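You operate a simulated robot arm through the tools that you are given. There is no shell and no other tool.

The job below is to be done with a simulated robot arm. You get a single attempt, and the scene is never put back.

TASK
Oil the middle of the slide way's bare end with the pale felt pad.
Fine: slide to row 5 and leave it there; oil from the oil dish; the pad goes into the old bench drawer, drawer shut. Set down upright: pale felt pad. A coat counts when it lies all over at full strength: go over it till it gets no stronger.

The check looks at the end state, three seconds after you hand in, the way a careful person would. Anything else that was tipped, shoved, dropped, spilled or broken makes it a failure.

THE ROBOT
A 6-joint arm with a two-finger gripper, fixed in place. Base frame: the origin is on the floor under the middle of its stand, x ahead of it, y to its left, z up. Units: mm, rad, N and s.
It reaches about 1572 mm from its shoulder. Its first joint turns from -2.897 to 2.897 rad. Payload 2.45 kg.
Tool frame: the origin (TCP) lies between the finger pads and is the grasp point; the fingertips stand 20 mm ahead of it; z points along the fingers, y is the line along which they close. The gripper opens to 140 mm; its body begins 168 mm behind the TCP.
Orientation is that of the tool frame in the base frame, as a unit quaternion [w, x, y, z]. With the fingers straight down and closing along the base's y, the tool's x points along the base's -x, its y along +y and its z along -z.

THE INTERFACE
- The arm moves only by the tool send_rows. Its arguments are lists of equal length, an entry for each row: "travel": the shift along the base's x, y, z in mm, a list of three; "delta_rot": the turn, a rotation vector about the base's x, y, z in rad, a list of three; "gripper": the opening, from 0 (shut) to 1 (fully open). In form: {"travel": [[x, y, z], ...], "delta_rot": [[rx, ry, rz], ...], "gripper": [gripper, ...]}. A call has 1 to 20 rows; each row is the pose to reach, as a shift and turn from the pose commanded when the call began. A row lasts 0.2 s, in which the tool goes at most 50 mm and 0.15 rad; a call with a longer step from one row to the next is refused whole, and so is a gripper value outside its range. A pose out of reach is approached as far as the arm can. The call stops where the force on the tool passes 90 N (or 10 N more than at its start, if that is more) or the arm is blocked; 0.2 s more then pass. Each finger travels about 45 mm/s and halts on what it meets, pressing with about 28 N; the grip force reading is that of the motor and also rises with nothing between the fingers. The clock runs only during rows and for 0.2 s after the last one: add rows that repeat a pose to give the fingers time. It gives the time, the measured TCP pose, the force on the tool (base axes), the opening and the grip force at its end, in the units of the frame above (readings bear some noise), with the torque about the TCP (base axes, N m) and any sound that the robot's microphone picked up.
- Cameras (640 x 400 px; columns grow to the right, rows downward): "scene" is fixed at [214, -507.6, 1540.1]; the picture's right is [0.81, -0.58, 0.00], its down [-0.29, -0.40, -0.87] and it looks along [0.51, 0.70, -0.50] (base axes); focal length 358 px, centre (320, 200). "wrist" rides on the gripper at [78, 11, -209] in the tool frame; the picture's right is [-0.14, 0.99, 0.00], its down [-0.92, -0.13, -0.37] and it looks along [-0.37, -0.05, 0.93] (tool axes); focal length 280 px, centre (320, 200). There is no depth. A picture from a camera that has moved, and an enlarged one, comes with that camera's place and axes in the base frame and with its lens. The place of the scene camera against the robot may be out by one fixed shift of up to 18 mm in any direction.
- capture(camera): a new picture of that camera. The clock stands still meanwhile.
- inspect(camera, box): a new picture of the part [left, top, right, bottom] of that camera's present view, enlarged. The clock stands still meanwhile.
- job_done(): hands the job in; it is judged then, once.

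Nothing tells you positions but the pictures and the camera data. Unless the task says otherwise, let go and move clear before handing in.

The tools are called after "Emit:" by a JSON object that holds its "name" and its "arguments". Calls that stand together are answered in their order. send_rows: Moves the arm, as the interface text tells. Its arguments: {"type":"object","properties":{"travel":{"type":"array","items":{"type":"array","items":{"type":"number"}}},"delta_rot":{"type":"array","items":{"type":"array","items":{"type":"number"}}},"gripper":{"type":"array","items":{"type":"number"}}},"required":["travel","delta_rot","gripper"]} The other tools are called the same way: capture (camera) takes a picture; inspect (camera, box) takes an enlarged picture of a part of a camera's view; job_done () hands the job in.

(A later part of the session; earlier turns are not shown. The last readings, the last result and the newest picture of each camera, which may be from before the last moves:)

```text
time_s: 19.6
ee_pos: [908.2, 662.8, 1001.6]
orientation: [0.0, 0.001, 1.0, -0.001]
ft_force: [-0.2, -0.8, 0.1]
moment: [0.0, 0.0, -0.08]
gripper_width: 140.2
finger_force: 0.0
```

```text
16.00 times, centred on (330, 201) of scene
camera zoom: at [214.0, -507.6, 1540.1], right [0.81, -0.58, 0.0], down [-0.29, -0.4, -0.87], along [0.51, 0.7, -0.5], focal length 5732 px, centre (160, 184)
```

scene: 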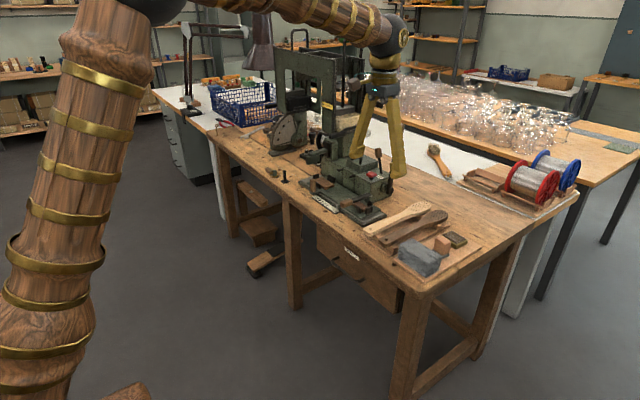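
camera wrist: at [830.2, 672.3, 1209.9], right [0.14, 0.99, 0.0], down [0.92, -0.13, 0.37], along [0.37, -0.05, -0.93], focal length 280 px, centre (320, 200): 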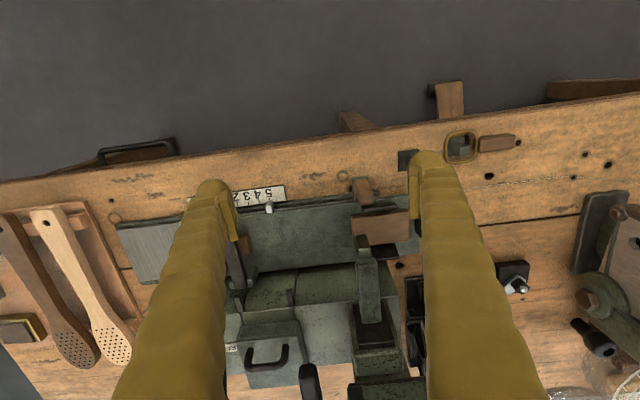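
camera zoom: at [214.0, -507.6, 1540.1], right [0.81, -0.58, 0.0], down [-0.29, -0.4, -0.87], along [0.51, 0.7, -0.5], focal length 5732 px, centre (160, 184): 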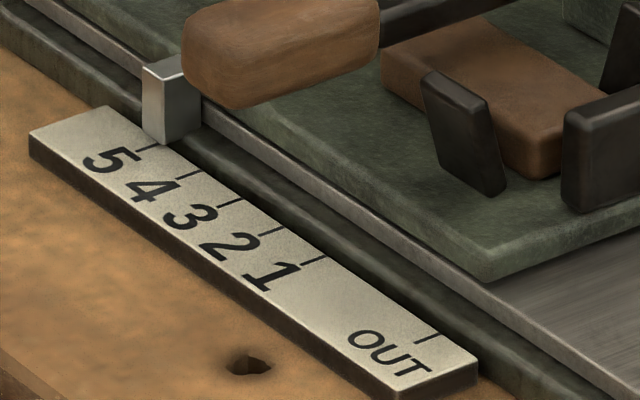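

The index is centred on the 5 mark, matching how it looked at OUT, so the slide is set. Next is the drawer: I'll back off in front of the bench and tilt the tool to look at its front and handle.

Emit:
{"name": "send_rows", "arguments": {"travel": [[-40, -15, 0], [-80, -40, 0], [-110, -80, -10], [-135, -120, -20], [-158, -160, -35], [-158, -205, -50], [-158, -250, -70], [-158, -295, -85], [-158, -340, -100], [-158, -380, -110], [-158, -380, -150], [-158, -380, -150]], "delta_rot": [[0, 0, 0], [0, 0, 0], [0, 0, 0], [0, 0, 0], [0, 0, 0], [0, 0, 0], [0, 0, 0], [0, -0.13, 0], [0, -0.26, 0], [0, -0.4, 0], [0, -0.5, 0], [0, -0.6, 0]], "gripper": [1, 1, 1, 1, 1, 1, 1, 1, 1, 1, 1, 1]}}

Emit:
{"name": "capture", "arguments": {"camera": "wrist"}}

Emit:
{"name": "capture", "arguments": {"camera": "scene"}}

```text
refused: row 3 steps farther than a row can; nothing moved
```

```text
taken
camera wrist: at [830.2, 672.3, 1209.9], right [0.14, 0.99, 0.0], down [0.92, -0.13, 0.37], along [0.37, -0.05, -0.93], focal length 280 px, centre (320, 200)
```

wrist: 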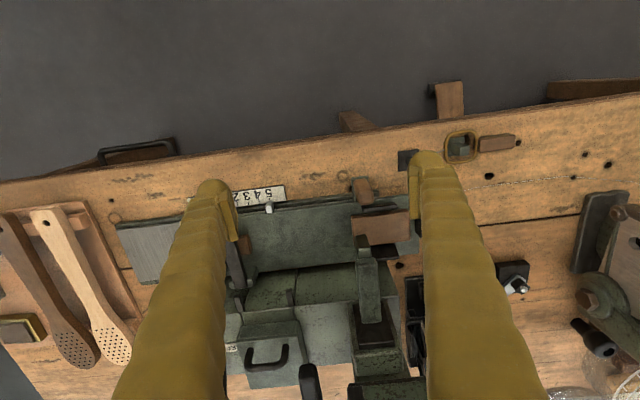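

```text
taken
```

scene: 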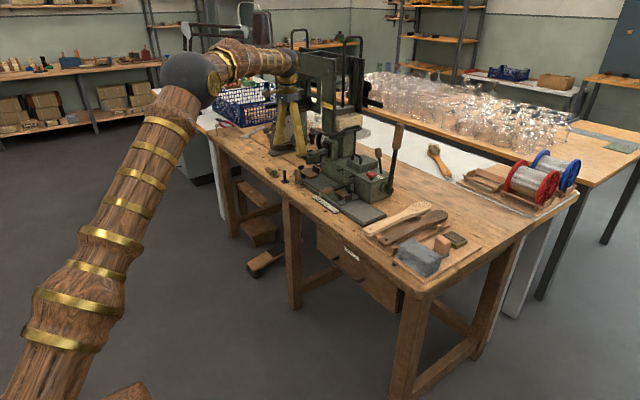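

The call was refused because one step was too long, and nothing moved. I'll send it again with smaller steps.

Emit:
{"name": "send_rows", "arguments": {"travel": [[-35, -15, 0], [-70, -40, 0], [-100, -70, -10], [-125, -105, -20], [-150, -140, -35], [-158, -180, -50], [-158, -220, -65], [-158, -260, -80], [-158, -300, -95], [-158, -340, -110], [-158, -375, -130], [-158, -380, -150], [-158, -380, -150]], "delta_rot": [[0, 0, 0], [0, 0, 0], [0, 0, 0], [0, 0, 0], [0, 0, 0], [0, 0, 0], [0, 0, 0], [0, -0.1, 0], [0, -0.2, 0], [0, -0.32, 0], [0, -0.45, 0], [0, -0.55, 0], [0, -0.6, 0]], "gripper": [1, 1, 1, 1, 1, 1, 1, 1, 1, 1, 1, 1, 1]}}

Emit:
{"name": "capture", "arguments": {"camera": "wrist"}}

Emit:
{"name": "capture", "arguments": {"camera": "scene"}}

```text
time_s: 22.4
ee_pos: [747.9, 278.8, 848.6]
orientation: [0.292, 0.014, 0.956, 0.002]
ft_force: [2.7, 1.4, 1.0]
moment: [-0.14, 0.28, 0.02]
gripper_width: 140.2
finger_force: 0.0
```

```text
taken
camera wrist: at [566.7, 292.7, 979.0], right [0.14, 0.99, 0.09], down [0.56, -0.15, 0.82], along [0.82, -0.06, -0.57], focal length 280 px, centre (320, 200)
```

wrist: 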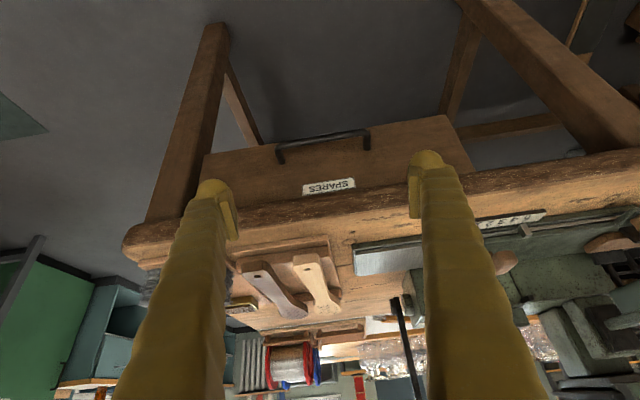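

```text
taken
```

scene: 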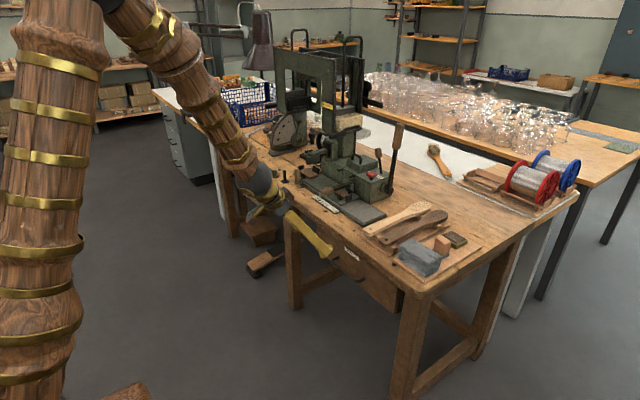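

Now the drawer front and its handle are visible, upside down in this view. I'll zoom in for measurements.

Emit:
{"name": "inspect", "arguments": {"camera": "wrist", "box": [240, 100, 400, 200]}}

Emit:
{"name": "inspect", "arguments": {"camera": "scene", "box": [310, 220, 420, 289]}}

```text
4.00 times, centred on (320, 150) of wrist
camera zoom: at [566.7, 292.7, 979.0], right [0.14, 0.99, 0.09], down [0.56, -0.15, 0.82], along [0.82, -0.06, -0.57], focal length 1122 px, centre (320, 400)
```

zoom: 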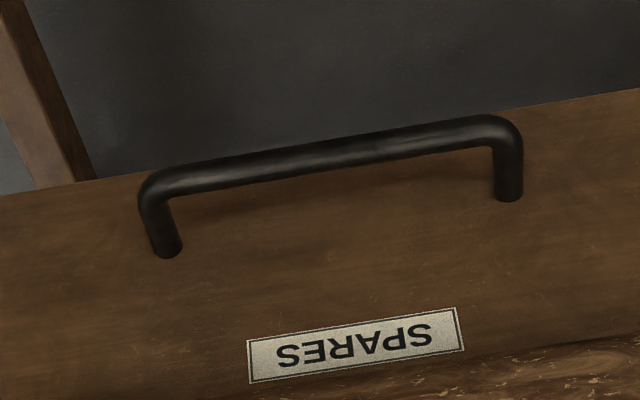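

```text
5.80 times, centred on (365, 254) of scene
camera zoom: at [214.0, -507.6, 1540.1], right [0.81, -0.58, 0.0], down [-0.29, -0.4, -0.87], along [0.51, 0.7, -0.5], focal length 2077 px, centre (59, -116)
```

zoom: 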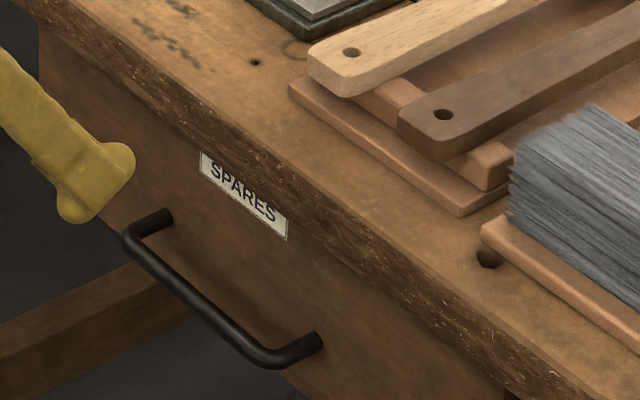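

The handle bar is at x≈890, z≈640 and spans y≈208–356. It stands about 38 mm off the face, which is set back under the bench edge. I'll bring the tool horizontal and then roll it so the fingers pinch the bar from above and below.

Emit:
{"name": "send_rows", "arguments": {"travel": [[-10, 0, -20], [-20, 0, -45], [-30, 0, -70], [-40, 1, -95], [-48, 2, -120], [-51, 2.5, -140], [-51, 2.5, -151], [-51, 2.5, -151]], "delta_rot": [[0, -0.12, 0], [0, -0.25, 0], [0, -0.38, 0], [0, -0.52, 0], [0, -0.66, 0], [0, -0.8, 0], [0, -0.93, 0], [0, -0.9708, 0]], "gripper": [1, 1, 1, 1, 0.6, 0.5, 0.5, 0.5]}}

Emit:
{"name": "capture", "arguments": {"camera": "scene"}}

Emit:
{"name": "capture", "arguments": {"camera": "wrist"}}

```text
time_s: 24.2
ee_pos: [799.8, 342.8, 784.1]
orientation: [0.673, -0.043, 0.735, -0.067]
ft_force: [0.7, -0.2, 1.1]
moment: [0.01, -0.03, -0.03]
gripper_width: 69.9
finger_force: 0.0
out of reach, approached as far as the arm can: row 3, 4, 5, 6, 7, 8
```

```text
taken
```

scene: 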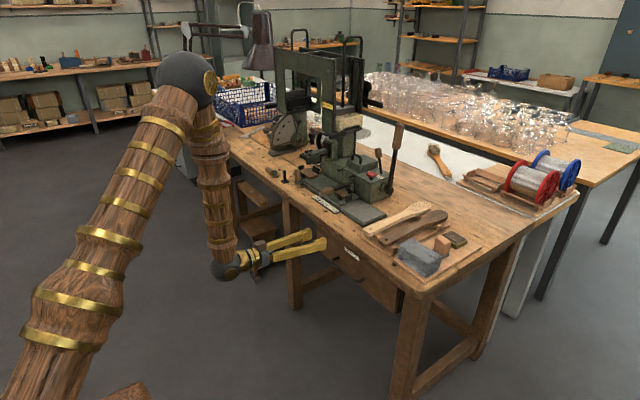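

```text
taken
camera wrist: at [585.5, 350.5, 723.3], right [0.04, 1.0, -0.02], down [-0.29, 0.03, 0.96], along [0.96, -0.03, 0.29], focal length 280 px, centre (320, 200)
```

wrist: 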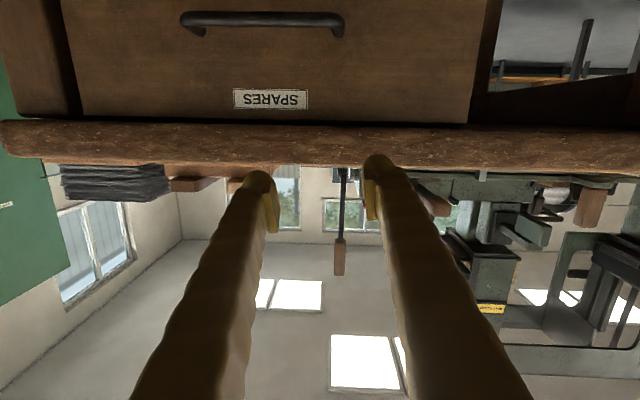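

The fully horizontal pose is too close to the base to reach, so I'll need a slanted approach. I'll look at the finger shape and the arm posture before choosing.

Emit:
{"name": "inspect", "arguments": {"camera": "scene", "box": [230, 210, 358, 290]}}

Emit:
{"name": "inspect", "arguments": {"camera": "wrist", "box": [160, 0, 360, 125]}}

```text
5.00 times, centred on (294, 250) of scene
camera zoom: at [214.0, -507.6, 1540.1], right [0.81, -0.58, 0.0], down [-0.29, -0.4, -0.87], along [0.51, 0.7, -0.5], focal length 1791 px, centre (450, -50)
```

zoom: 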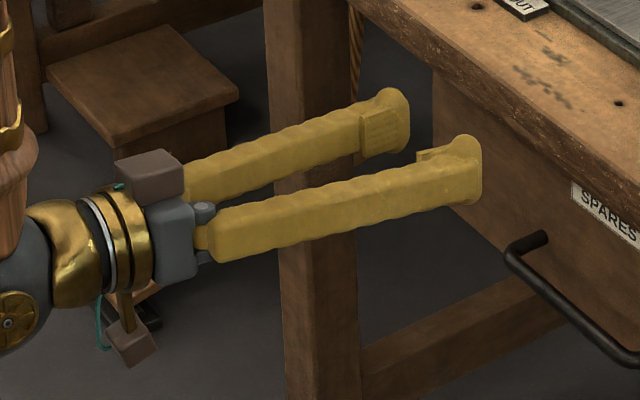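

```text
3.20 times, centred on (260, 62) of wrist
camera zoom: at [585.5, 350.5, 723.3], right [0.04, 1.0, -0.02], down [-0.29, 0.03, 0.96], along [0.96, -0.03, 0.29], focal length 897 px, centre (512, 640)
```

zoom: 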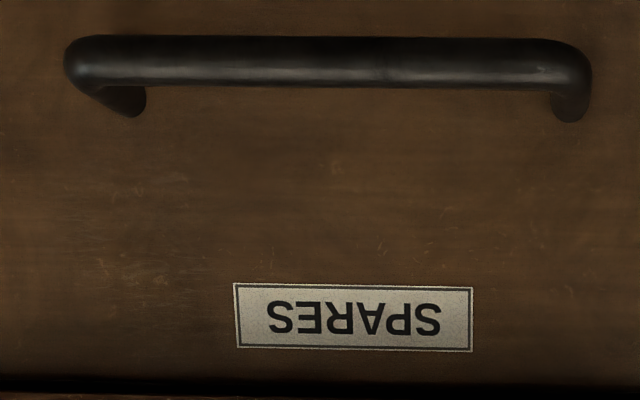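

The fingers are about 30 mm thick and the bar about 14 mm. I'll reverse out of the unreachable pose first, then set up a slanted pinch at about 45°, rolled so the fingers close above and behind the bar and below it.

Emit:
{"name": "send_rows", "arguments": {"travel": [[0, 0, 11], [3, 0, 31], [11, 0, 56], [21, -1, 81], [31, -2, 106], [41, -2.5, 131], [51, -2.5, 151], [51, -2.5, 151]], "delta_rot": [[0, 0.04, 0], [0, 0.17, 0], [0, 0.31, 0], [0, 0.45, 0], [0, 0.59, 0], [0, 0.72, 0], [0, 0.85, 0], [0, 0.9708, 0]], "gripper": [0.5, 0.5, 0.5, 0.5, 0.5, 0.5, 0.5, 0.5]}}

```text
time_s: 26.0
ee_pos: [856.3, 333.1, 939.8]
orientation: [0.262, -0.085, 0.96, -0.052]
ft_force: [-3.6, 2.5, -2.4]
moment: [-0.33, -0.66, -0.24]
gripper_width: 70.1
finger_force: 0.2
```

The reference became the reached pose. I'll let it settle and read the exact orientation before computing the correction.

Emit:
{"name": "send_rows", "arguments": {"travel": [[0, 0, 0], [0, 0, 0]], "delta_rot": [[0, 0, 0], [0, 0, 0]], "gripper": [0.5, 0.5]}}

```text
time_s: 26.6
ee_pos: [849.6, 337.1, 935.9]
orientation: [0.253, -0.069, 0.964, -0.039]
ft_force: [0.7, 0.1, 0.0]
moment: [0.0, -0.02, -0.03]
gripper_width: 70.1
finger_force: 0.1
```

Now I'll rotate to the 45° slanted, rolled orientation while holding position in the free space in front of the bench.

Emit:
{"name": "send_rows", "arguments": {"travel": [[-8, -8, -5], [-15, -15, -10], [-22, -22, -15], [-30, -30, -20], [-38, -38, -25], [-45, -45, -30], [-50, -50, -36], [-50, -55, -36], [-50, -55, -36], [-50, -55, -36], [-50, -55, -36]], "delta_rot": [[-0.0834, -0.0194, 0.115], [-0.1667, -0.0388, 0.2299], [-0.2501, -0.0581, 0.3449], [-0.3335, -0.0775, 0.4599], [-0.4169, -0.0969, 0.5749], [-0.5002, -0.1163, 0.6898], [-0.5836, -0.1357, 0.8048], [-0.667, -0.155, 0.9198], [-0.7503, -0.1744, 1.0347], [-0.8337, -0.1938, 1.1497], [-0.8337, -0.1938, 1.1497]], "gripper": [0.5, 0.5, 0.5, 0.5, 0.5, 0.5, 0.5, 0.5, 0.5, 0.4, 0.35]}}

Emit:
{"name": "capture", "arguments": {"camera": "scene"}}

Emit:
{"name": "capture", "arguments": {"camera": "wrist"}}

```text
time_s: 29.0
ee_pos: [800.7, 282.4, 900.1]
orientation: [0.269, -0.653, 0.654, -0.271]
ft_force: [0.6, 0.2, 0.8]
moment: [-0.01, 0.01, 0.02]
gripper_width: 48.9
finger_force: 0.1
```

```text
taken
```

scene: 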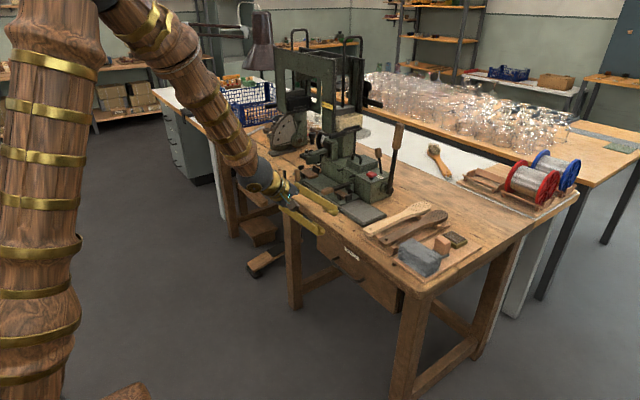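

```text
taken
camera wrist: at [645.2, 204.8, 1040.0], right [-0.7, 0.14, -0.7], down [-0.17, 0.92, 0.35], along [0.69, 0.36, -0.62], focal length 280 px, centre (320, 200)
```

wrist: 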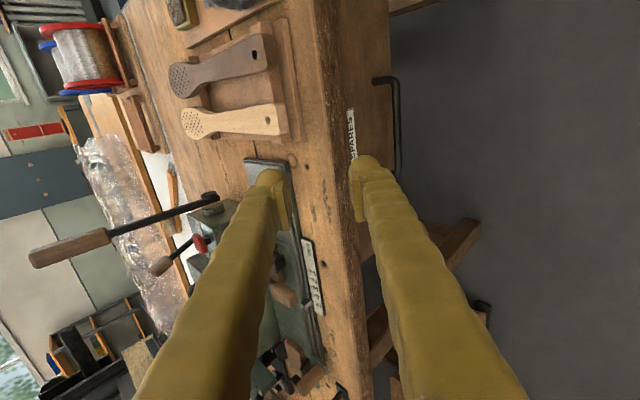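

The orientation is good. I'll zoom on the bar from this new angle to refine its position before going in.

Emit:
{"name": "inspect", "arguments": {"camera": "wrist", "box": [320, 60, 448, 140]}}

Emit:
{"name": "inspect", "arguments": {"camera": "wrist", "box": [320, 110, 448, 190]}}

```text
5.00 times, centred on (384, 100) of wrist
camera zoom: at [645.2, 204.8, 1040.0], right [-0.7, 0.14, -0.7], down [-0.17, 0.92, 0.35], along [0.69, 0.36, -0.62], focal length 1402 px, centre (0, 700)
```

zoom: 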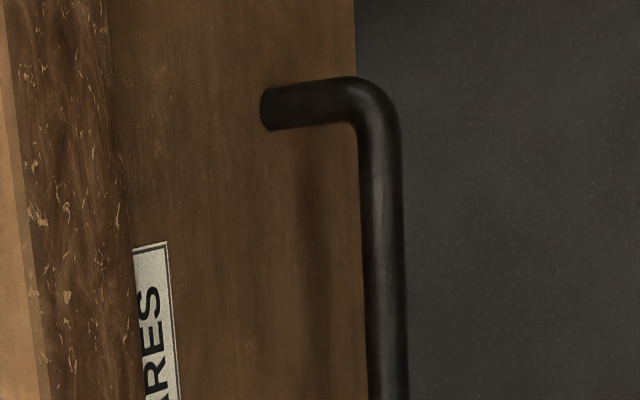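

```text
5.00 times, centred on (384, 150) of wrist
camera zoom: at [645.2, 204.8, 1040.0], right [-0.7, 0.14, -0.7], down [-0.17, 0.92, 0.35], along [0.69, 0.36, -0.62], focal length 1402 px, centre (0, 450)
```

zoom: 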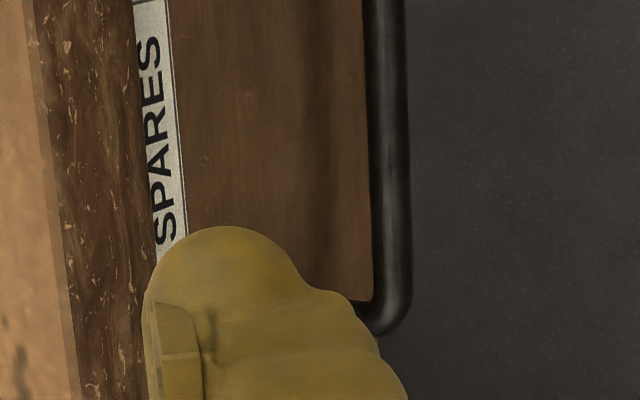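

The bar comes out at about (887, 285, 640). I'll descend to a pre-grasp point 100 mm back along the approach line.

Emit:
{"name": "send_rows", "arguments": {"travel": [[4, 0.5, -45], [8, 1, -90], [12, 2, -135], [15.6, 2.6, -175], [15.6, 2.6, -189.4], [15.6, 2.6, -189.4]], "delta_rot": [[0, 0, 0], [0, 0, 0], [0, 0, 0], [0, 0, 0], [0, 0, 0], [0, 0, 0]], "gripper": [0.35, 0.35, 0.35, 0.35, 0.35, 0.35]}}

Emit:
{"name": "capture", "arguments": {"camera": "wrist"}}

Emit:
{"name": "capture", "arguments": {"camera": "scene"}}

```text
time_s: 30.4
ee_pos: [815.6, 284.5, 710.9]
orientation: [-0.269, 0.653, -0.653, 0.271]
ft_force: [-0.8, 0.2, 0.2]
moment: [0.05, 0.02, -0.02]
gripper_width: 49.1
finger_force: 0.1
```

```text
taken
camera wrist: at [660.6, 207.0, 850.4], right [-0.7, 0.14, -0.7], down [-0.17, 0.92, 0.35], along [0.69, 0.36, -0.62], focal length 280 px, centre (320, 200)
```

wrist: 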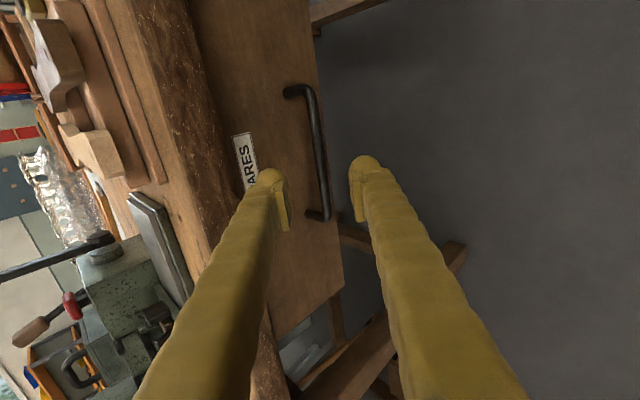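

```text
taken
```

scene: 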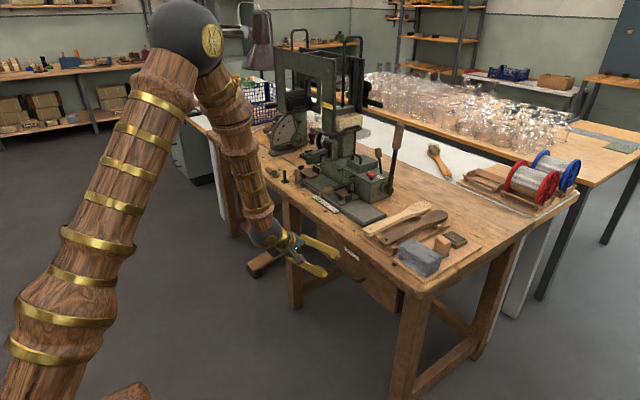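

The bar lies between the fingers in view. I'll zoom in once more to triangulate it.

Emit:
{"name": "inspect", "arguments": {"camera": "wrist", "box": [230, 75, 390, 175]}}

Emit:
{"name": "inspect", "arguments": {"camera": "wrist", "box": [230, 150, 390, 250]}}

```text
4.00 times, centred on (310, 125) of wrist
camera zoom: at [660.6, 207.0, 850.4], right [-0.7, 0.14, -0.7], down [-0.17, 0.92, 0.35], along [0.69, 0.36, -0.62], focal length 1122 px, centre (360, 500)
```

zoom: 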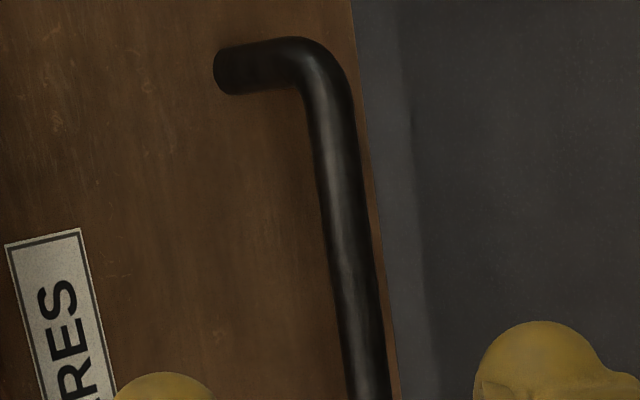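

```text
4.00 times, centred on (310, 200) of wrist
camera zoom: at [660.6, 207.0, 850.4], right [-0.7, 0.14, -0.7], down [-0.17, 0.92, 0.35], along [0.69, 0.36, -0.62], focal length 1122 px, centre (360, 200)
```

zoom: 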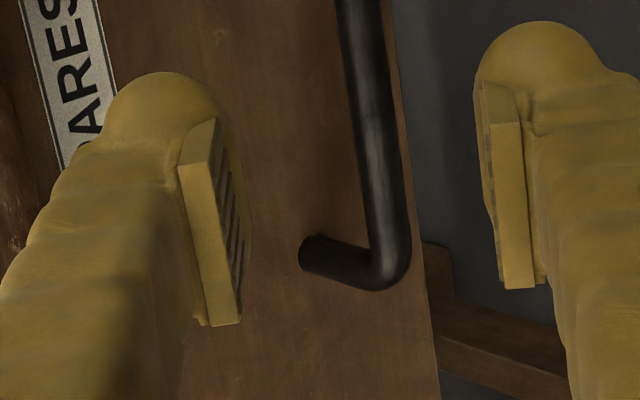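

The bar is within 2 mm of the approach axis. I'll narrow the opening to 30 mm and move in most of the way.

Emit:
{"name": "send_rows", "arguments": {"travel": [[0, 0, 0], [0, 0, 0], [12, 0, -12], [24, 0, -25], [36, 0, -38], [45, 0, -47], [45, 0, -47]], "delta_rot": [[0, 0, 0], [0, 0, 0], [0, 0, 0], [0, 0, 0], [0, 0, 0], [0, 0, 0], [0, 0, 0]], "gripper": [0.22, 0.22, 0.22, 0.22, 0.22, 0.22, 0.22]}}

Emit:
{"name": "capture", "arguments": {"camera": "wrist"}}

Emit:
{"name": "inspect", "arguments": {"camera": "wrist", "box": [240, 130, 400, 230]}}

Emit:
{"name": "inspect", "arguments": {"camera": "scene", "box": [290, 220, 418, 300]}}

```text
time_s: 32.0
ee_pos: [861.2, 283.9, 662.1]
orientation: [0.27, -0.652, 0.654, -0.271]
ft_force: [-0.3, 0.7, -0.2]
moment: [0.01, 0.01, 0.0]
gripper_width: 30.6
finger_force: 0.1
```

```text
taken
camera wrist: at [705.4, 207.2, 803.6], right [-0.7, 0.14, -0.7], down [-0.17, 0.92, 0.35], along [0.69, 0.36, -0.62], focal length 280 px, centre (320, 200)
```

wrist: 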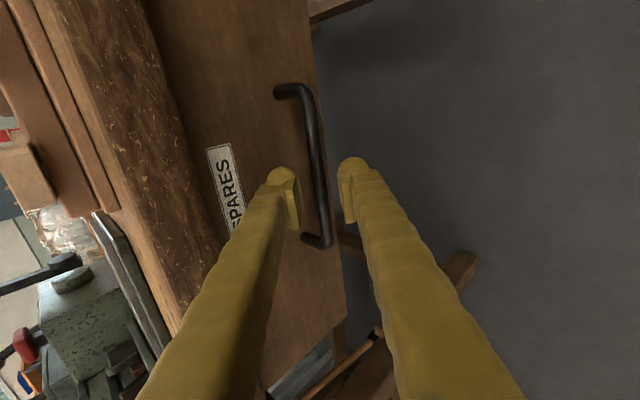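

```text
4.00 times, centred on (320, 180) of wrist
camera zoom: at [705.4, 207.2, 803.6], right [-0.7, 0.14, -0.7], down [-0.17, 0.92, 0.35], along [0.69, 0.36, -0.62], focal length 1122 px, centre (320, 280)
```

zoom: 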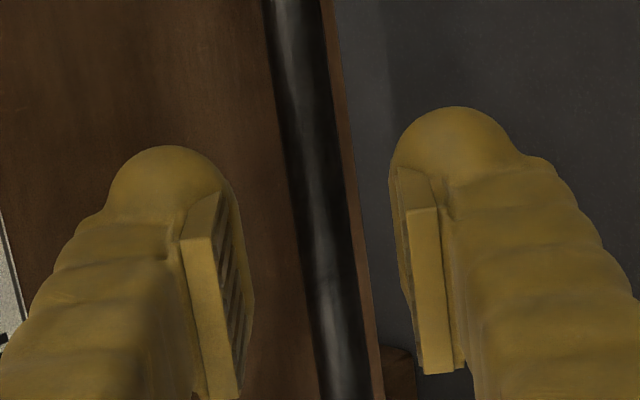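

```text
5.00 times, centred on (354, 260) of scene
camera zoom: at [214.0, -507.6, 1540.1], right [0.81, -0.58, 0.0], down [-0.29, -0.4, -0.87], along [0.51, 0.7, -0.5], focal length 1791 px, centre (150, -100)
```

zoom: 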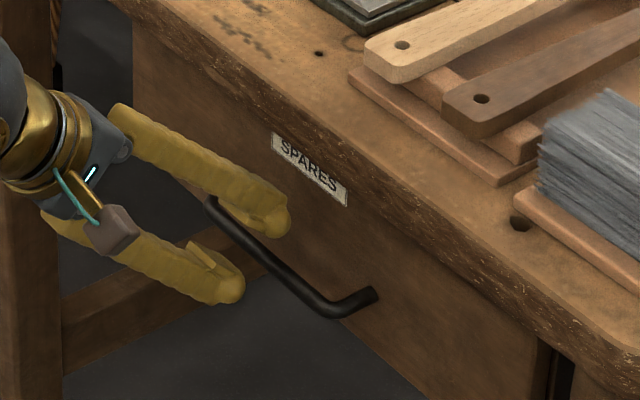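

Clearances look good, with the bar centred. I'll go the last 20 mm and close on the bar.

Emit:
{"name": "send_rows", "arguments": {"travel": [[5, 0, -5], [10, 0, -10], [14, 0, -14.5], [14, 0, -14.5], [14, 0, -14.5], [14, 0, -14.5], [14, 0, -14.5]], "delta_rot": [[0, 0, 0], [0, 0, 0], [0, 0, 0], [0, 0, 0], [0, 0, 0], [0, 0, 0], [0, 0, 0]], "gripper": [0.22, 0.22, 0.22, 0.1, 0.05, 0.05, 0.05]}}

Emit:
{"name": "inspect", "arguments": {"camera": "scene", "box": [290, 220, 418, 300]}}

Emit:
{"name": "inspect", "arguments": {"camera": "wrist", "box": [240, 130, 400, 230]}}

```text
time_s: 33.6
ee_pos: [875.0, 284.2, 650.2]
orientation: [0.27, -0.653, 0.654, -0.271]
ft_force: [1.5, -0.2, 11.5]
moment: [-0.64, -0.16, 0.52]
gripper_width: 8.6
finger_force: 36.2
```

```text
5.00 times, centred on (354, 260) of scene
camera zoom: at [214.0, -507.6, 1540.1], right [0.81, -0.58, 0.0], down [-0.29, -0.4, -0.87], along [0.51, 0.7, -0.5], focal length 1791 px, centre (150, -100)
```

zoom: 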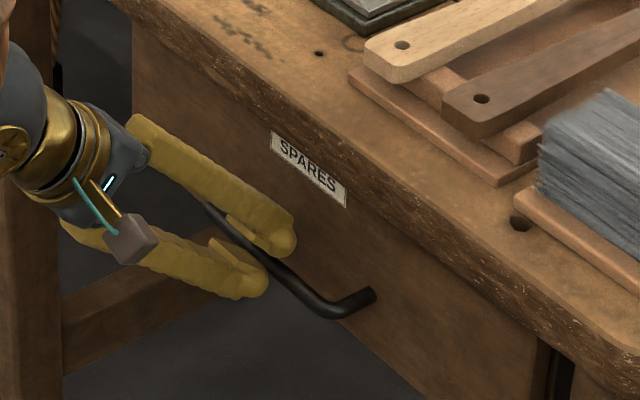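

```text
4.00 times, centred on (320, 180) of wrist
camera zoom: at [719.6, 207.4, 789.3], right [-0.7, 0.14, -0.7], down [-0.17, 0.92, 0.35], along [0.69, 0.36, -0.62], focal length 1122 px, centre (320, 280)
```

zoom: 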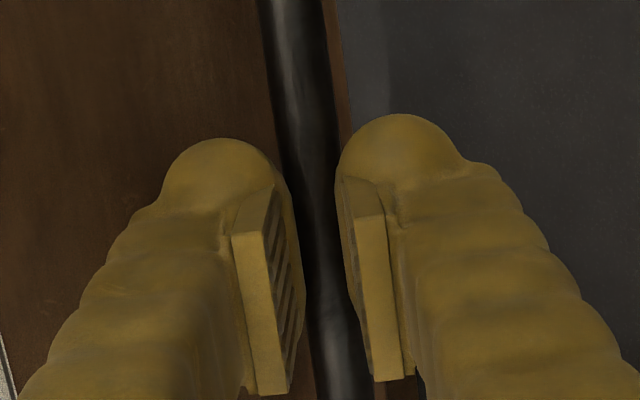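

The pinch is near the fingertips. I'll open slightly, go 7 mm deeper and re-grip for a firmer hold.

Emit:
{"name": "send_rows", "arguments": {"travel": [[0, 0, 0], [0, 0, 0], [2.5, 0, -2.5], [5, 0, -5], [5, 0, -5], [5, 0, -5], [5, 0, -5], [5, 0, -5]], "delta_rot": [[0, 0, 0], [0, 0, 0], [0, 0, 0], [0, 0, 0], [0, 0, 0], [0, 0, 0], [0, 0, 0], [0, 0, 0]], "gripper": [0.16, 0.16, 0.16, 0.16, 0.1, 0.03, 0.03, 0.03]}}

Emit:
{"name": "inspect", "arguments": {"camera": "wrist", "box": [240, 130, 400, 230]}}

```text
time_s: 35.4
ee_pos: [880.1, 286.0, 644.4]
orientation: [0.269, -0.653, 0.654, -0.272]
ft_force: [0.6, -1.0, 4.9]
moment: [-0.65, -0.04, 0.6]
gripper_width: 11.6
finger_force: 39.0
```

```text
4.00 times, centred on (320, 180) of wrist
camera zoom: at [724.6, 207.5, 784.2], right [-0.7, 0.14, -0.7], down [-0.17, 0.92, 0.35], along [0.69, 0.36, -0.62], focal length 1122 px, centre (320, 280)
```

zoom: 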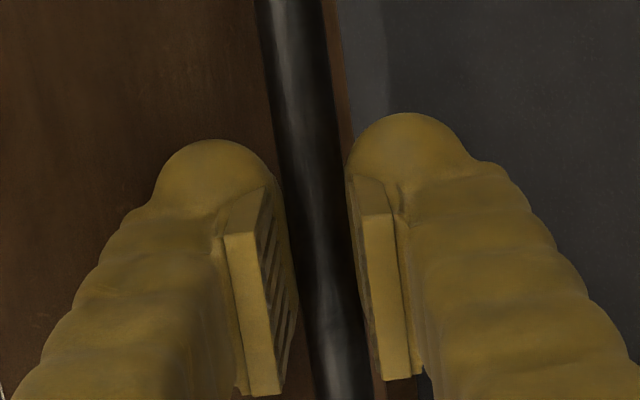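

I'm now gripping the full bar at about 12 mm. I'll pull 30 mm to see how the drawer responds.

Emit:
{"name": "send_rows", "arguments": {"travel": [[-5, 0, 0], [-10, 0, 0], [-15, 0, 0], [-20, 0, 0], [-25, 0, 0], [-30, 0, 0], [-30, 0, 0]], "delta_rot": [[0, 0, 0], [0, 0, 0], [0, 0, 0], [0, 0, 0], [0, 0, 0], [0, 0, 0], [0, 0, 0]], "gripper": [0.03, 0.03, 0.03, 0.03, 0.03, 0.03, 0.03]}}

Emit:
{"name": "inspect", "arguments": {"camera": "scene", "box": [290, 220, 418, 300]}}

```text
time_s: 37.0
ee_pos: [850.8, 283.9, 644.4]
orientation: [0.27, -0.653, 0.653, -0.271]
ft_force: [0.1, -3.3, 16.8]
moment: [-0.67, -0.11, 0.57]
gripper_width: 11.9
finger_force: 38.9
```

```text
5.00 times, centred on (354, 260) of scene
camera zoom: at [214.0, -507.6, 1540.1], right [0.81, -0.58, 0.0], down [-0.29, -0.4, -0.87], along [0.51, 0.7, -0.5], focal length 1791 px, centre (150, -100)
```

zoom: 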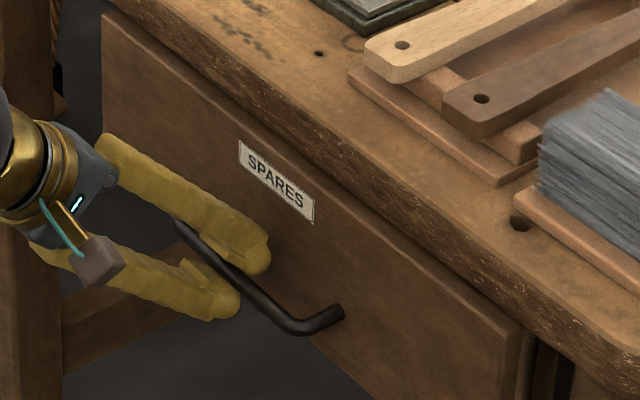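

The drawer slides out smoothly. I'll keep pulling while slowly steepening the tool to stay within reach.

Emit:
{"name": "send_rows", "arguments": {"travel": [[-8, 0, 0], [-16, 0, 0.2], [-24, 0, 0.4], [-32, 0, 0.5], [-40, 0, 0.6], [-48, 0, 0.7], [-56, 0, 0.8], [-64, 0, 0.9], [-72, 0, 1], [-80, 0, 1], [-80, 0, 1]], "delta_rot": [[0, 0.025, 0], [0, 0.05, 0], [0, 0.075, 0], [0, 0.1, 0], [0, 0.125, 0], [0, 0.15, 0], [0, 0.175, 0], [0, 0.2, 0], [0, 0.225, 0], [0, 0.25, 0], [0, 0.25, 0]], "gripper": [0.03, 0.03, 0.03, 0.03, 0.03, 0.03, 0.03, 0.03, 0.03, 0.03, 0.03]}}

Emit:
{"name": "capture", "arguments": {"camera": "scene"}}

Emit:
{"name": "inspect", "arguments": {"camera": "scene", "box": [270, 220, 418, 312]}}

```text
time_s: 39.4
ee_pos: [769.3, 285.4, 645.7]
orientation: [-0.185, 0.682, -0.682, 0.188]
ft_force: [0.0, 16.9, -8.2]
moment: [-0.21, 0.05, 0.82]
gripper_width: 11.9
finger_force: 38.5
```

```text
taken
```

scene: 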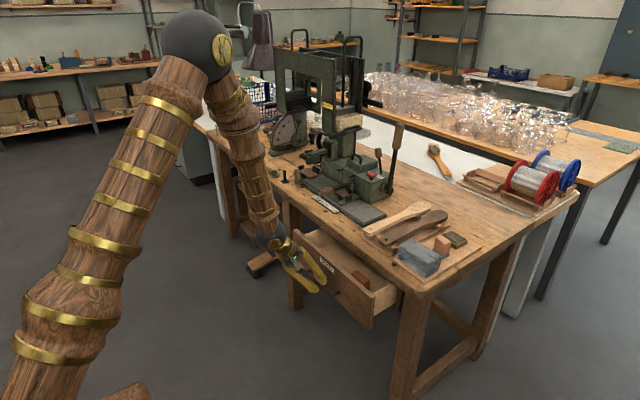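

```text
4.32 times, centred on (344, 266) of scene
camera zoom: at [214.0, -507.6, 1540.1], right [0.81, -0.58, 0.0], down [-0.29, -0.4, -0.87], along [0.51, 0.7, -0.5], focal length 1549 px, centre (216, -85)
```

zoom: 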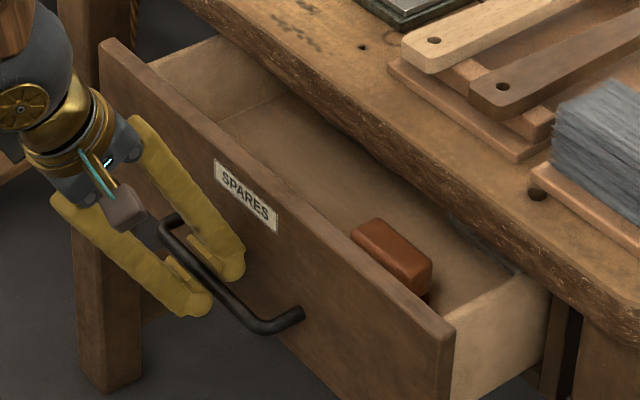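

There's a reddish block in the drawer on the right side, so I'll use the left or middle area for the pad. I'll pull another 60 mm.

Emit:
{"name": "send_rows", "arguments": {"travel": [[-8, 0, 0.1], [-16, 0, 0.2], [-24, 0, 0.3], [-32, 0, 0.4], [-40, 0, 0.5], [-48, 0, 0.5], [-56, 0, 0.5], [-62, 0, 0.5], [-62, 0, 0.5]], "delta_rot": [[0, 0.02, 0], [0, 0.04, 0], [0, 0.06, 0], [0, 0.08, 0], [0, 0.1, 0], [0, 0.12, 0], [0, 0.14, 0], [0, 0.15, 0], [0, 0.15, 0]], "gripper": [0.03, 0.03, 0.03, 0.03, 0.03, 0.03, 0.03, 0.03, 0.03]}}

Emit:
{"name": "inspect", "arguments": {"camera": "scene", "box": [270, 220, 418, 312]}}

```text
time_s: 41.4
ee_pos: [707.6, 284.0, 646.0]
orientation: [0.134, -0.694, 0.694, -0.137]
ft_force: [1.1, 5.7, -13.8]
moment: [-0.28, 0.05, 0.8]
gripper_width: 11.5
finger_force: 38.4
```

```text
4.32 times, centred on (344, 266) of scene
camera zoom: at [214.0, -507.6, 1540.1], right [0.81, -0.58, 0.0], down [-0.29, -0.4, -0.87], along [0.51, 0.7, -0.5], focal length 1549 px, centre (216, -85)
```

zoom: 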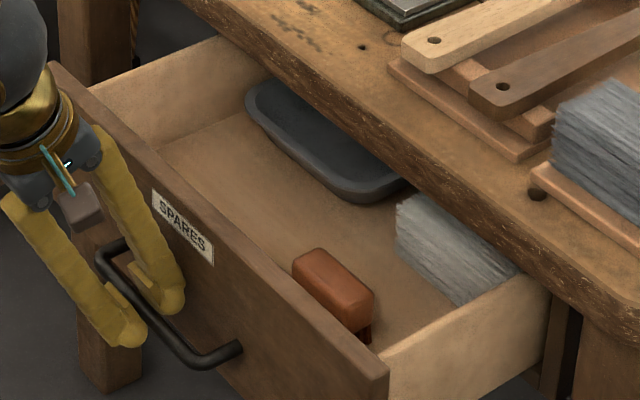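

The drawer is open about 170 mm. It holds a tray and a bristle bundle at the back and a reddish block at front right, with free floor at front left. I'll release the bar, back out along the tool axis and look in from above.

Emit:
{"name": "send_rows", "arguments": {"travel": [[0, 0, 0], [0, 0, 0], [-4, 0, 9], [-11, 0, 27], [-22, 0, 55], [-37, 0, 92], [-50, 0, 125], [-50, 0, 170], [-50, 0, 215], [-50, 0, 250], [-50, 0, 250]], "delta_rot": [[0, 0, 0], [0, 0, 0], [0, 0, 0], [0, 0, 0], [0, 0, 0], [0, 0, 0], [0, 0, 0], [0, 0, 0], [0, 0, 0], [0, 0, 0], [0, 0, 0]], "gripper": [0.14, 0.14, 0.14, 0.14, 0.14, 0.2, 0.3, 0.5, 0.5, 0.5, 0.5]}}

Emit:
{"name": "inspect", "arguments": {"camera": "scene", "box": [270, 220, 418, 312]}}

```text
time_s: 43.8
ee_pos: [657.3, 284.4, 894.6]
orientation: [0.134, -0.694, 0.694, -0.136]
ft_force: [0.0, -0.3, -0.5]
moment: [0.02, -0.01, 0.0]
gripper_width: 70.1
finger_force: 0.1
```

```text
4.32 times, centred on (344, 266) of scene
camera zoom: at [214.0, -507.6, 1540.1], right [0.81, -0.58, 0.0], down [-0.29, -0.4, -0.87], along [0.51, 0.7, -0.5], focal length 1549 px, centre (216, -85)
```

zoom: 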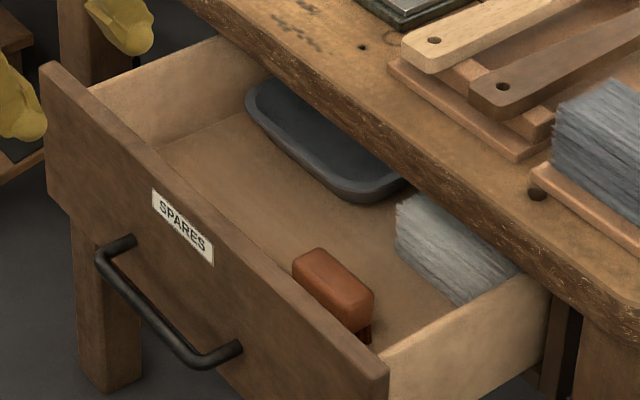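

Now I'll return the tool to straight down and look into the drawer with the wrist camera.

Emit:
{"name": "send_rows", "arguments": {"travel": [[4, 0, 0], [8, 1, 0], [12, 1, 1], [16, 2, 1], [20, 3, 2], [24, 3, 3], [28, 4, 3], [32, 5, 4], [36, 5, 5], [40, 6, 5], [43, 6, 5], [43, 6, 5]], "delta_rot": [[0.0275, 0.0275, -0.1409], [0.0549, 0.0549, -0.2818], [0.0824, 0.0824, -0.4226], [0.1098, 0.1098, -0.5635], [0.1373, 0.1373, -0.7044], [0.1647, 0.1647, -0.8453], [0.1922, 0.1922, -0.9862], [0.2196, 0.2196, -1.1271], [0.2471, 0.2471, -1.2679], [0.2745, 0.2745, -1.4088], [0.302, 0.302, -1.5497], [0.302, 0.302, -1.5497]], "gripper": [0.6, 0.7, 0.8, 1, 1, 1, 1, 1, 1, 1, 1, 1]}}

Emit:
{"name": "capture", "arguments": {"camera": "wrist"}}

Emit:
{"name": "inspect", "arguments": {"camera": "wrist", "box": [220, 100, 420, 225]}}

```text
time_s: 46.4
ee_pos: [701.5, 291.3, 901.0]
orientation: [-0.001, 0.001, 1.0, 0.001]
ft_force: [-0.7, -0.1, 0.4]
moment: [0.01, 0.0, -0.02]
gripper_width: 140.0
finger_force: 0.0
```

```text
taken
camera wrist: at [623.8, 302.0, 1109.4], right [0.14, 0.99, 0.0], down [0.92, -0.13, 0.37], along [0.36, -0.05, -0.93], focal length 280 px, centre (320, 200)
```

wrist: 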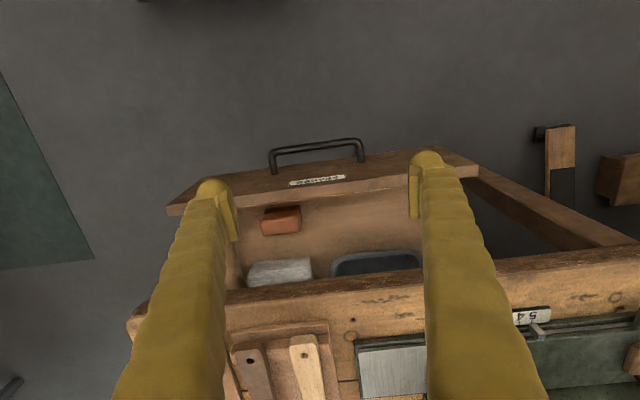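

```text
3.20 times, centred on (320, 162) of wrist
camera zoom: at [623.8, 302.0, 1109.4], right [0.14, 0.99, 0.0], down [0.92, -0.13, 0.37], along [0.36, -0.05, -0.93], focal length 897 px, centre (320, 320)
```

zoom: 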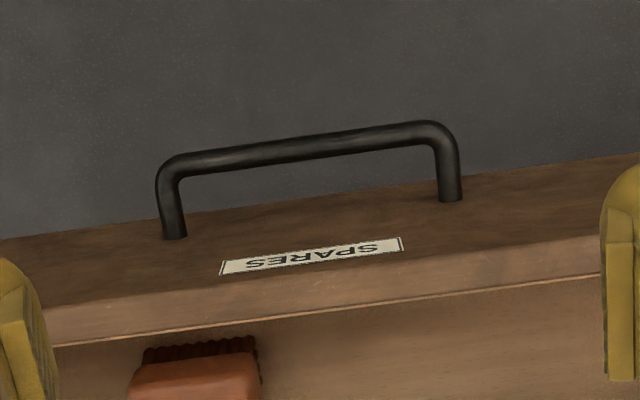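

The red item is a small brush. I'll take a second view further in to measure the free floor area.

Emit:
{"name": "send_rows", "arguments": {"travel": [[30, 20, 0], [50, 50, 0], [50, 80, 0], [50, 80, 0]], "delta_rot": [[0, 0, 0], [0, 0, 0], [0, 0, 0], [0, 0, 0]], "gripper": [1, 1, 1, 1]}}

Emit:
{"name": "capture", "arguments": {"camera": "wrist"}}

Emit:
{"name": "inspect", "arguments": {"camera": "wrist", "box": [230, 120, 390, 220]}}

Emit:
{"name": "inspect", "arguments": {"camera": "wrist", "box": [230, 180, 390, 280]}}

```text
time_s: 47.4
ee_pos: [751.4, 370.4, 900.9]
orientation: [-0.002, -0.001, 1.0, 0.0]
ft_force: [0.6, 0.4, 0.2]
moment: [-0.02, 0.01, 0.01]
gripper_width: 140.0
finger_force: 0.1
```

```text
taken
camera wrist: at [673.5, 381.6, 1109.8], right [0.14, 0.99, 0.0], down [0.92, -0.13, 0.37], along [0.36, -0.05, -0.93], focal length 280 px, centre (320, 200)
```

wrist: 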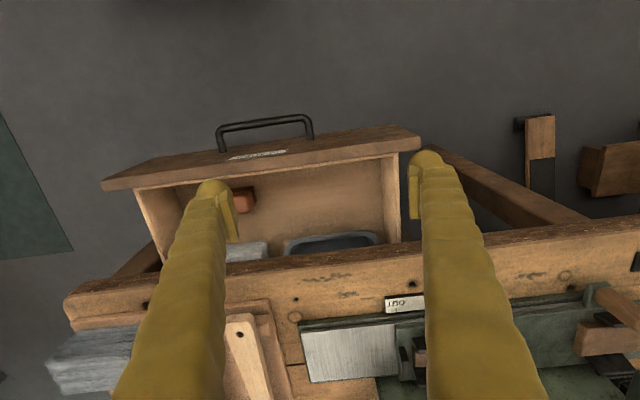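

```text
4.00 times, centred on (310, 170) of wrist
camera zoom: at [673.5, 381.6, 1109.8], right [0.14, 0.99, 0.0], down [0.92, -0.13, 0.37], along [0.36, -0.05, -0.93], focal length 1122 px, centre (360, 320)
```

zoom: 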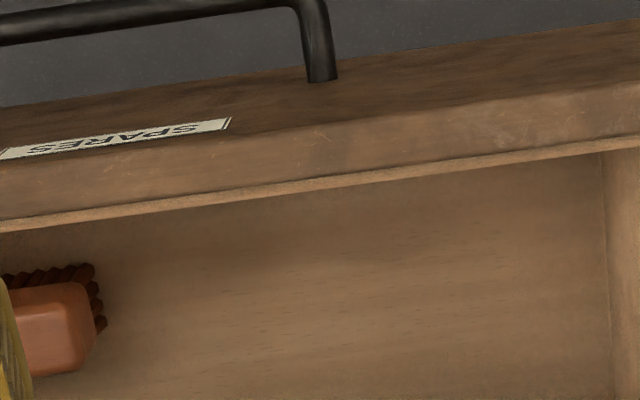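

```text
4.00 times, centred on (310, 230) of wrist
camera zoom: at [673.5, 381.6, 1109.8], right [0.14, 0.99, 0.0], down [0.92, -0.13, 0.37], along [0.36, -0.05, -0.93], focal length 1122 px, centre (360, 80)
```

zoom: 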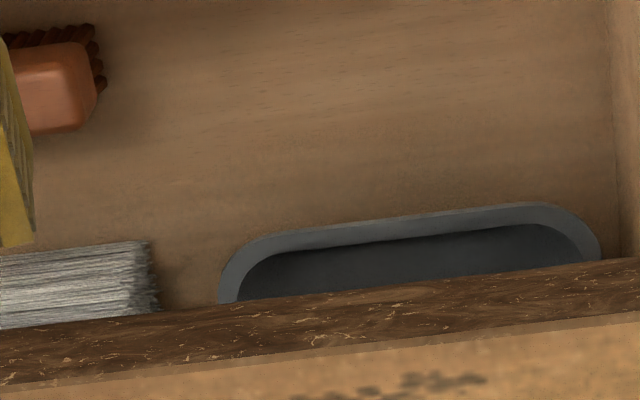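

The free drawer floor around (845, 345) is ample. Now I'll rise and go back over the pad for a precise two-view measurement.

Emit:
{"name": "send_rows", "arguments": {"travel": [[0, -10, 45], [0, -20, 90], [20, -55, 105], [45, -95, 105], [70, -135, 105], [95, -175, 105], [125, -210, 105], [155, -245, 105], [185, -275, 105], [215, -300, 105], [240, -315, 105], [250, -320, 105], [250, -320, 105]], "delta_rot": [[0, 0, 0], [0, 0, 0], [0, 0, 0], [0, 0, 0], [0, 0, 0], [0, 0, 0], [0, 0, 0], [0, 0, 0], [0, 0, 0], [0, 0, 0], [0, 0, 0], [0, 0, 0], [0, 0, 0]], "gripper": [1, 1, 1, 1, 1, 1, 1, 1, 1, 1, 1, 1, 1]}}

Emit:
{"name": "inspect", "arguments": {"camera": "wrist", "box": [260, 160, 360, 222]}}

Emit:
{"name": "inspect", "arguments": {"camera": "wrist", "box": [280, 220, 380, 282]}}

```text
time_s: 50.2
ee_pos: [999.8, 49.8, 1006.3]
orientation: [-0.002, 0.0, 1.0, -0.001]
ft_force: [-0.3, 0.3, 0.0]
moment: [0.0, 0.04, 0.02]
gripper_width: 139.7
finger_force: 0.0
```

```text
6.40 times, centred on (310, 191) of wrist
camera zoom: at [923.3, 61.8, 1214.5], right [0.14, 0.99, 0.0], down [0.92, -0.13, 0.37], along [0.36, -0.05, -0.93], focal length 1794 px, centre (384, 258)
```

zoom: 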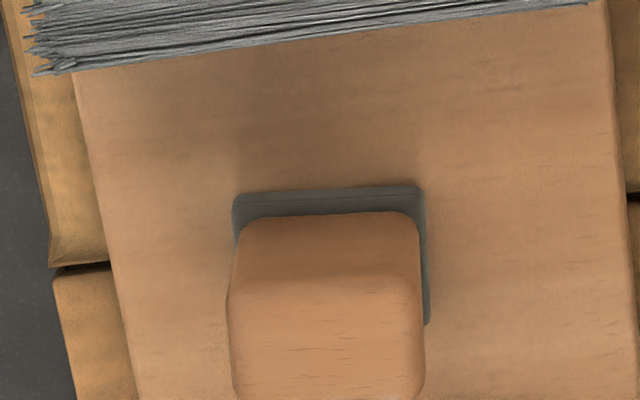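

```text
6.40 times, centred on (330, 251) of wrist
camera zoom: at [923.3, 61.8, 1214.5], right [0.14, 0.99, 0.0], down [0.92, -0.13, 0.37], along [0.36, -0.05, -0.93], focal length 1794 px, centre (256, -126)
```

zoom: 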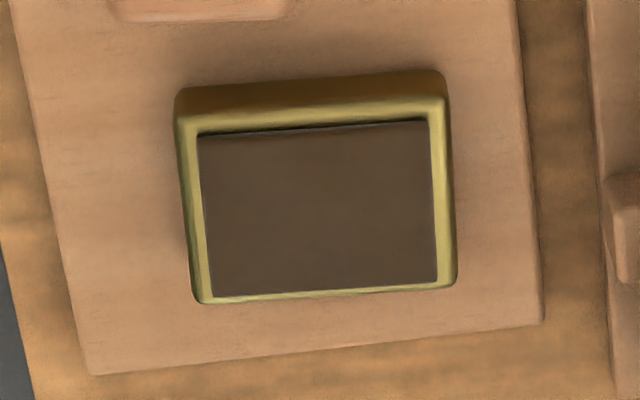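

The pad is rotated about 5° from the base axes and the dish about 3°. I'll go lower for a second view with a real baseline.

Emit:
{"name": "send_rows", "arguments": {"travel": [[20, -5, -30], [40, -10, -60], [40, -10, -76], [40, -10, -76]], "delta_rot": [[0, 0, 0], [0, 0, 0], [0, 0, 0], [0, 0, 0]], "gripper": [1, 1, 1, 1]}}

Emit:
{"name": "capture", "arguments": {"camera": "wrist"}}

Emit:
{"name": "inspect", "arguments": {"camera": "wrist", "box": [250, 160, 350, 222]}}

Emit:
{"name": "inspect", "arguments": {"camera": "wrist", "box": [260, 220, 360, 282]}}

```text
time_s: 51.2
ee_pos: [1042.4, 40.4, 929.5]
orientation: [-0.003, 0.001, 1.0, 0.0]
ft_force: [0.1, 0.0, -0.2]
moment: [-0.02, 0.0, -0.01]
gripper_width: 140.2
finger_force: 0.1
```

```text
taken
camera wrist: at [963.9, 52.1, 1138.7], right [0.14, 0.99, 0.0], down [0.92, -0.13, 0.37], along [0.36, -0.05, -0.93], focal length 280 px, centre (320, 200)
```

wrist: 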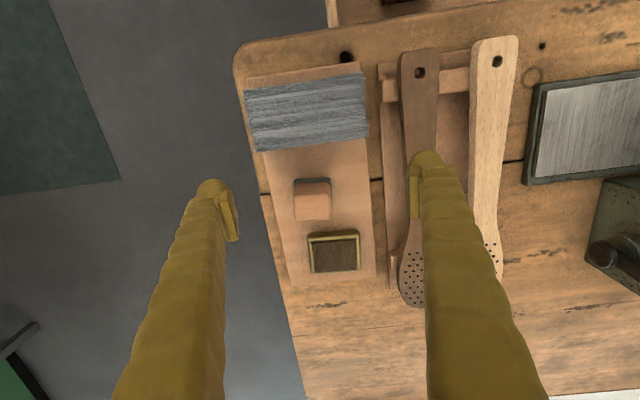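

```text
6.40 times, centred on (300, 191) of wrist
camera zoom: at [963.9, 52.1, 1138.7], right [0.14, 0.99, 0.0], down [0.92, -0.13, 0.37], along [0.36, -0.05, -0.93], focal length 1794 px, centre (448, 258)
```

zoom: 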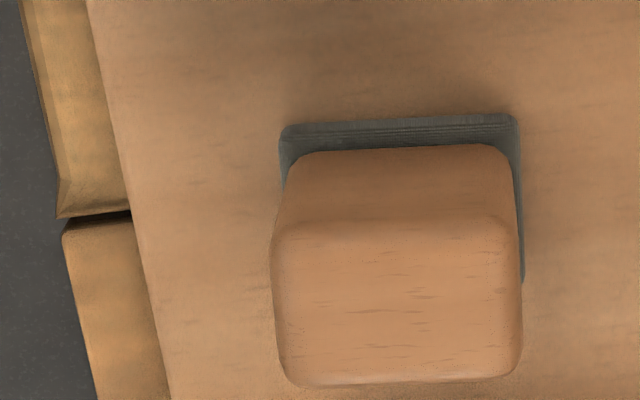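

```text
6.40 times, centred on (310, 251) of wrist
camera zoom: at [963.9, 52.1, 1138.7], right [0.14, 0.99, 0.0], down [0.92, -0.13, 0.37], along [0.36, -0.05, -0.93], focal length 1794 px, centre (384, -126)
```

zoom: 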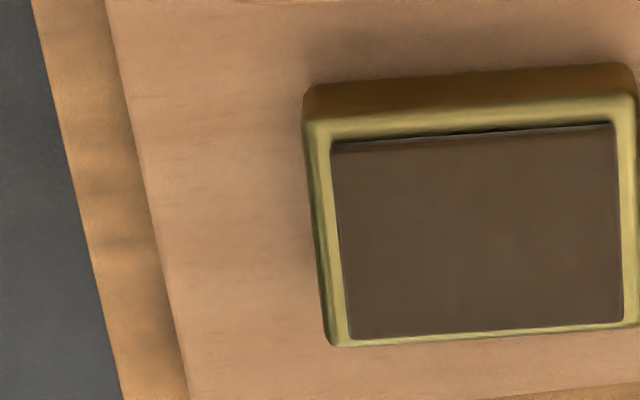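

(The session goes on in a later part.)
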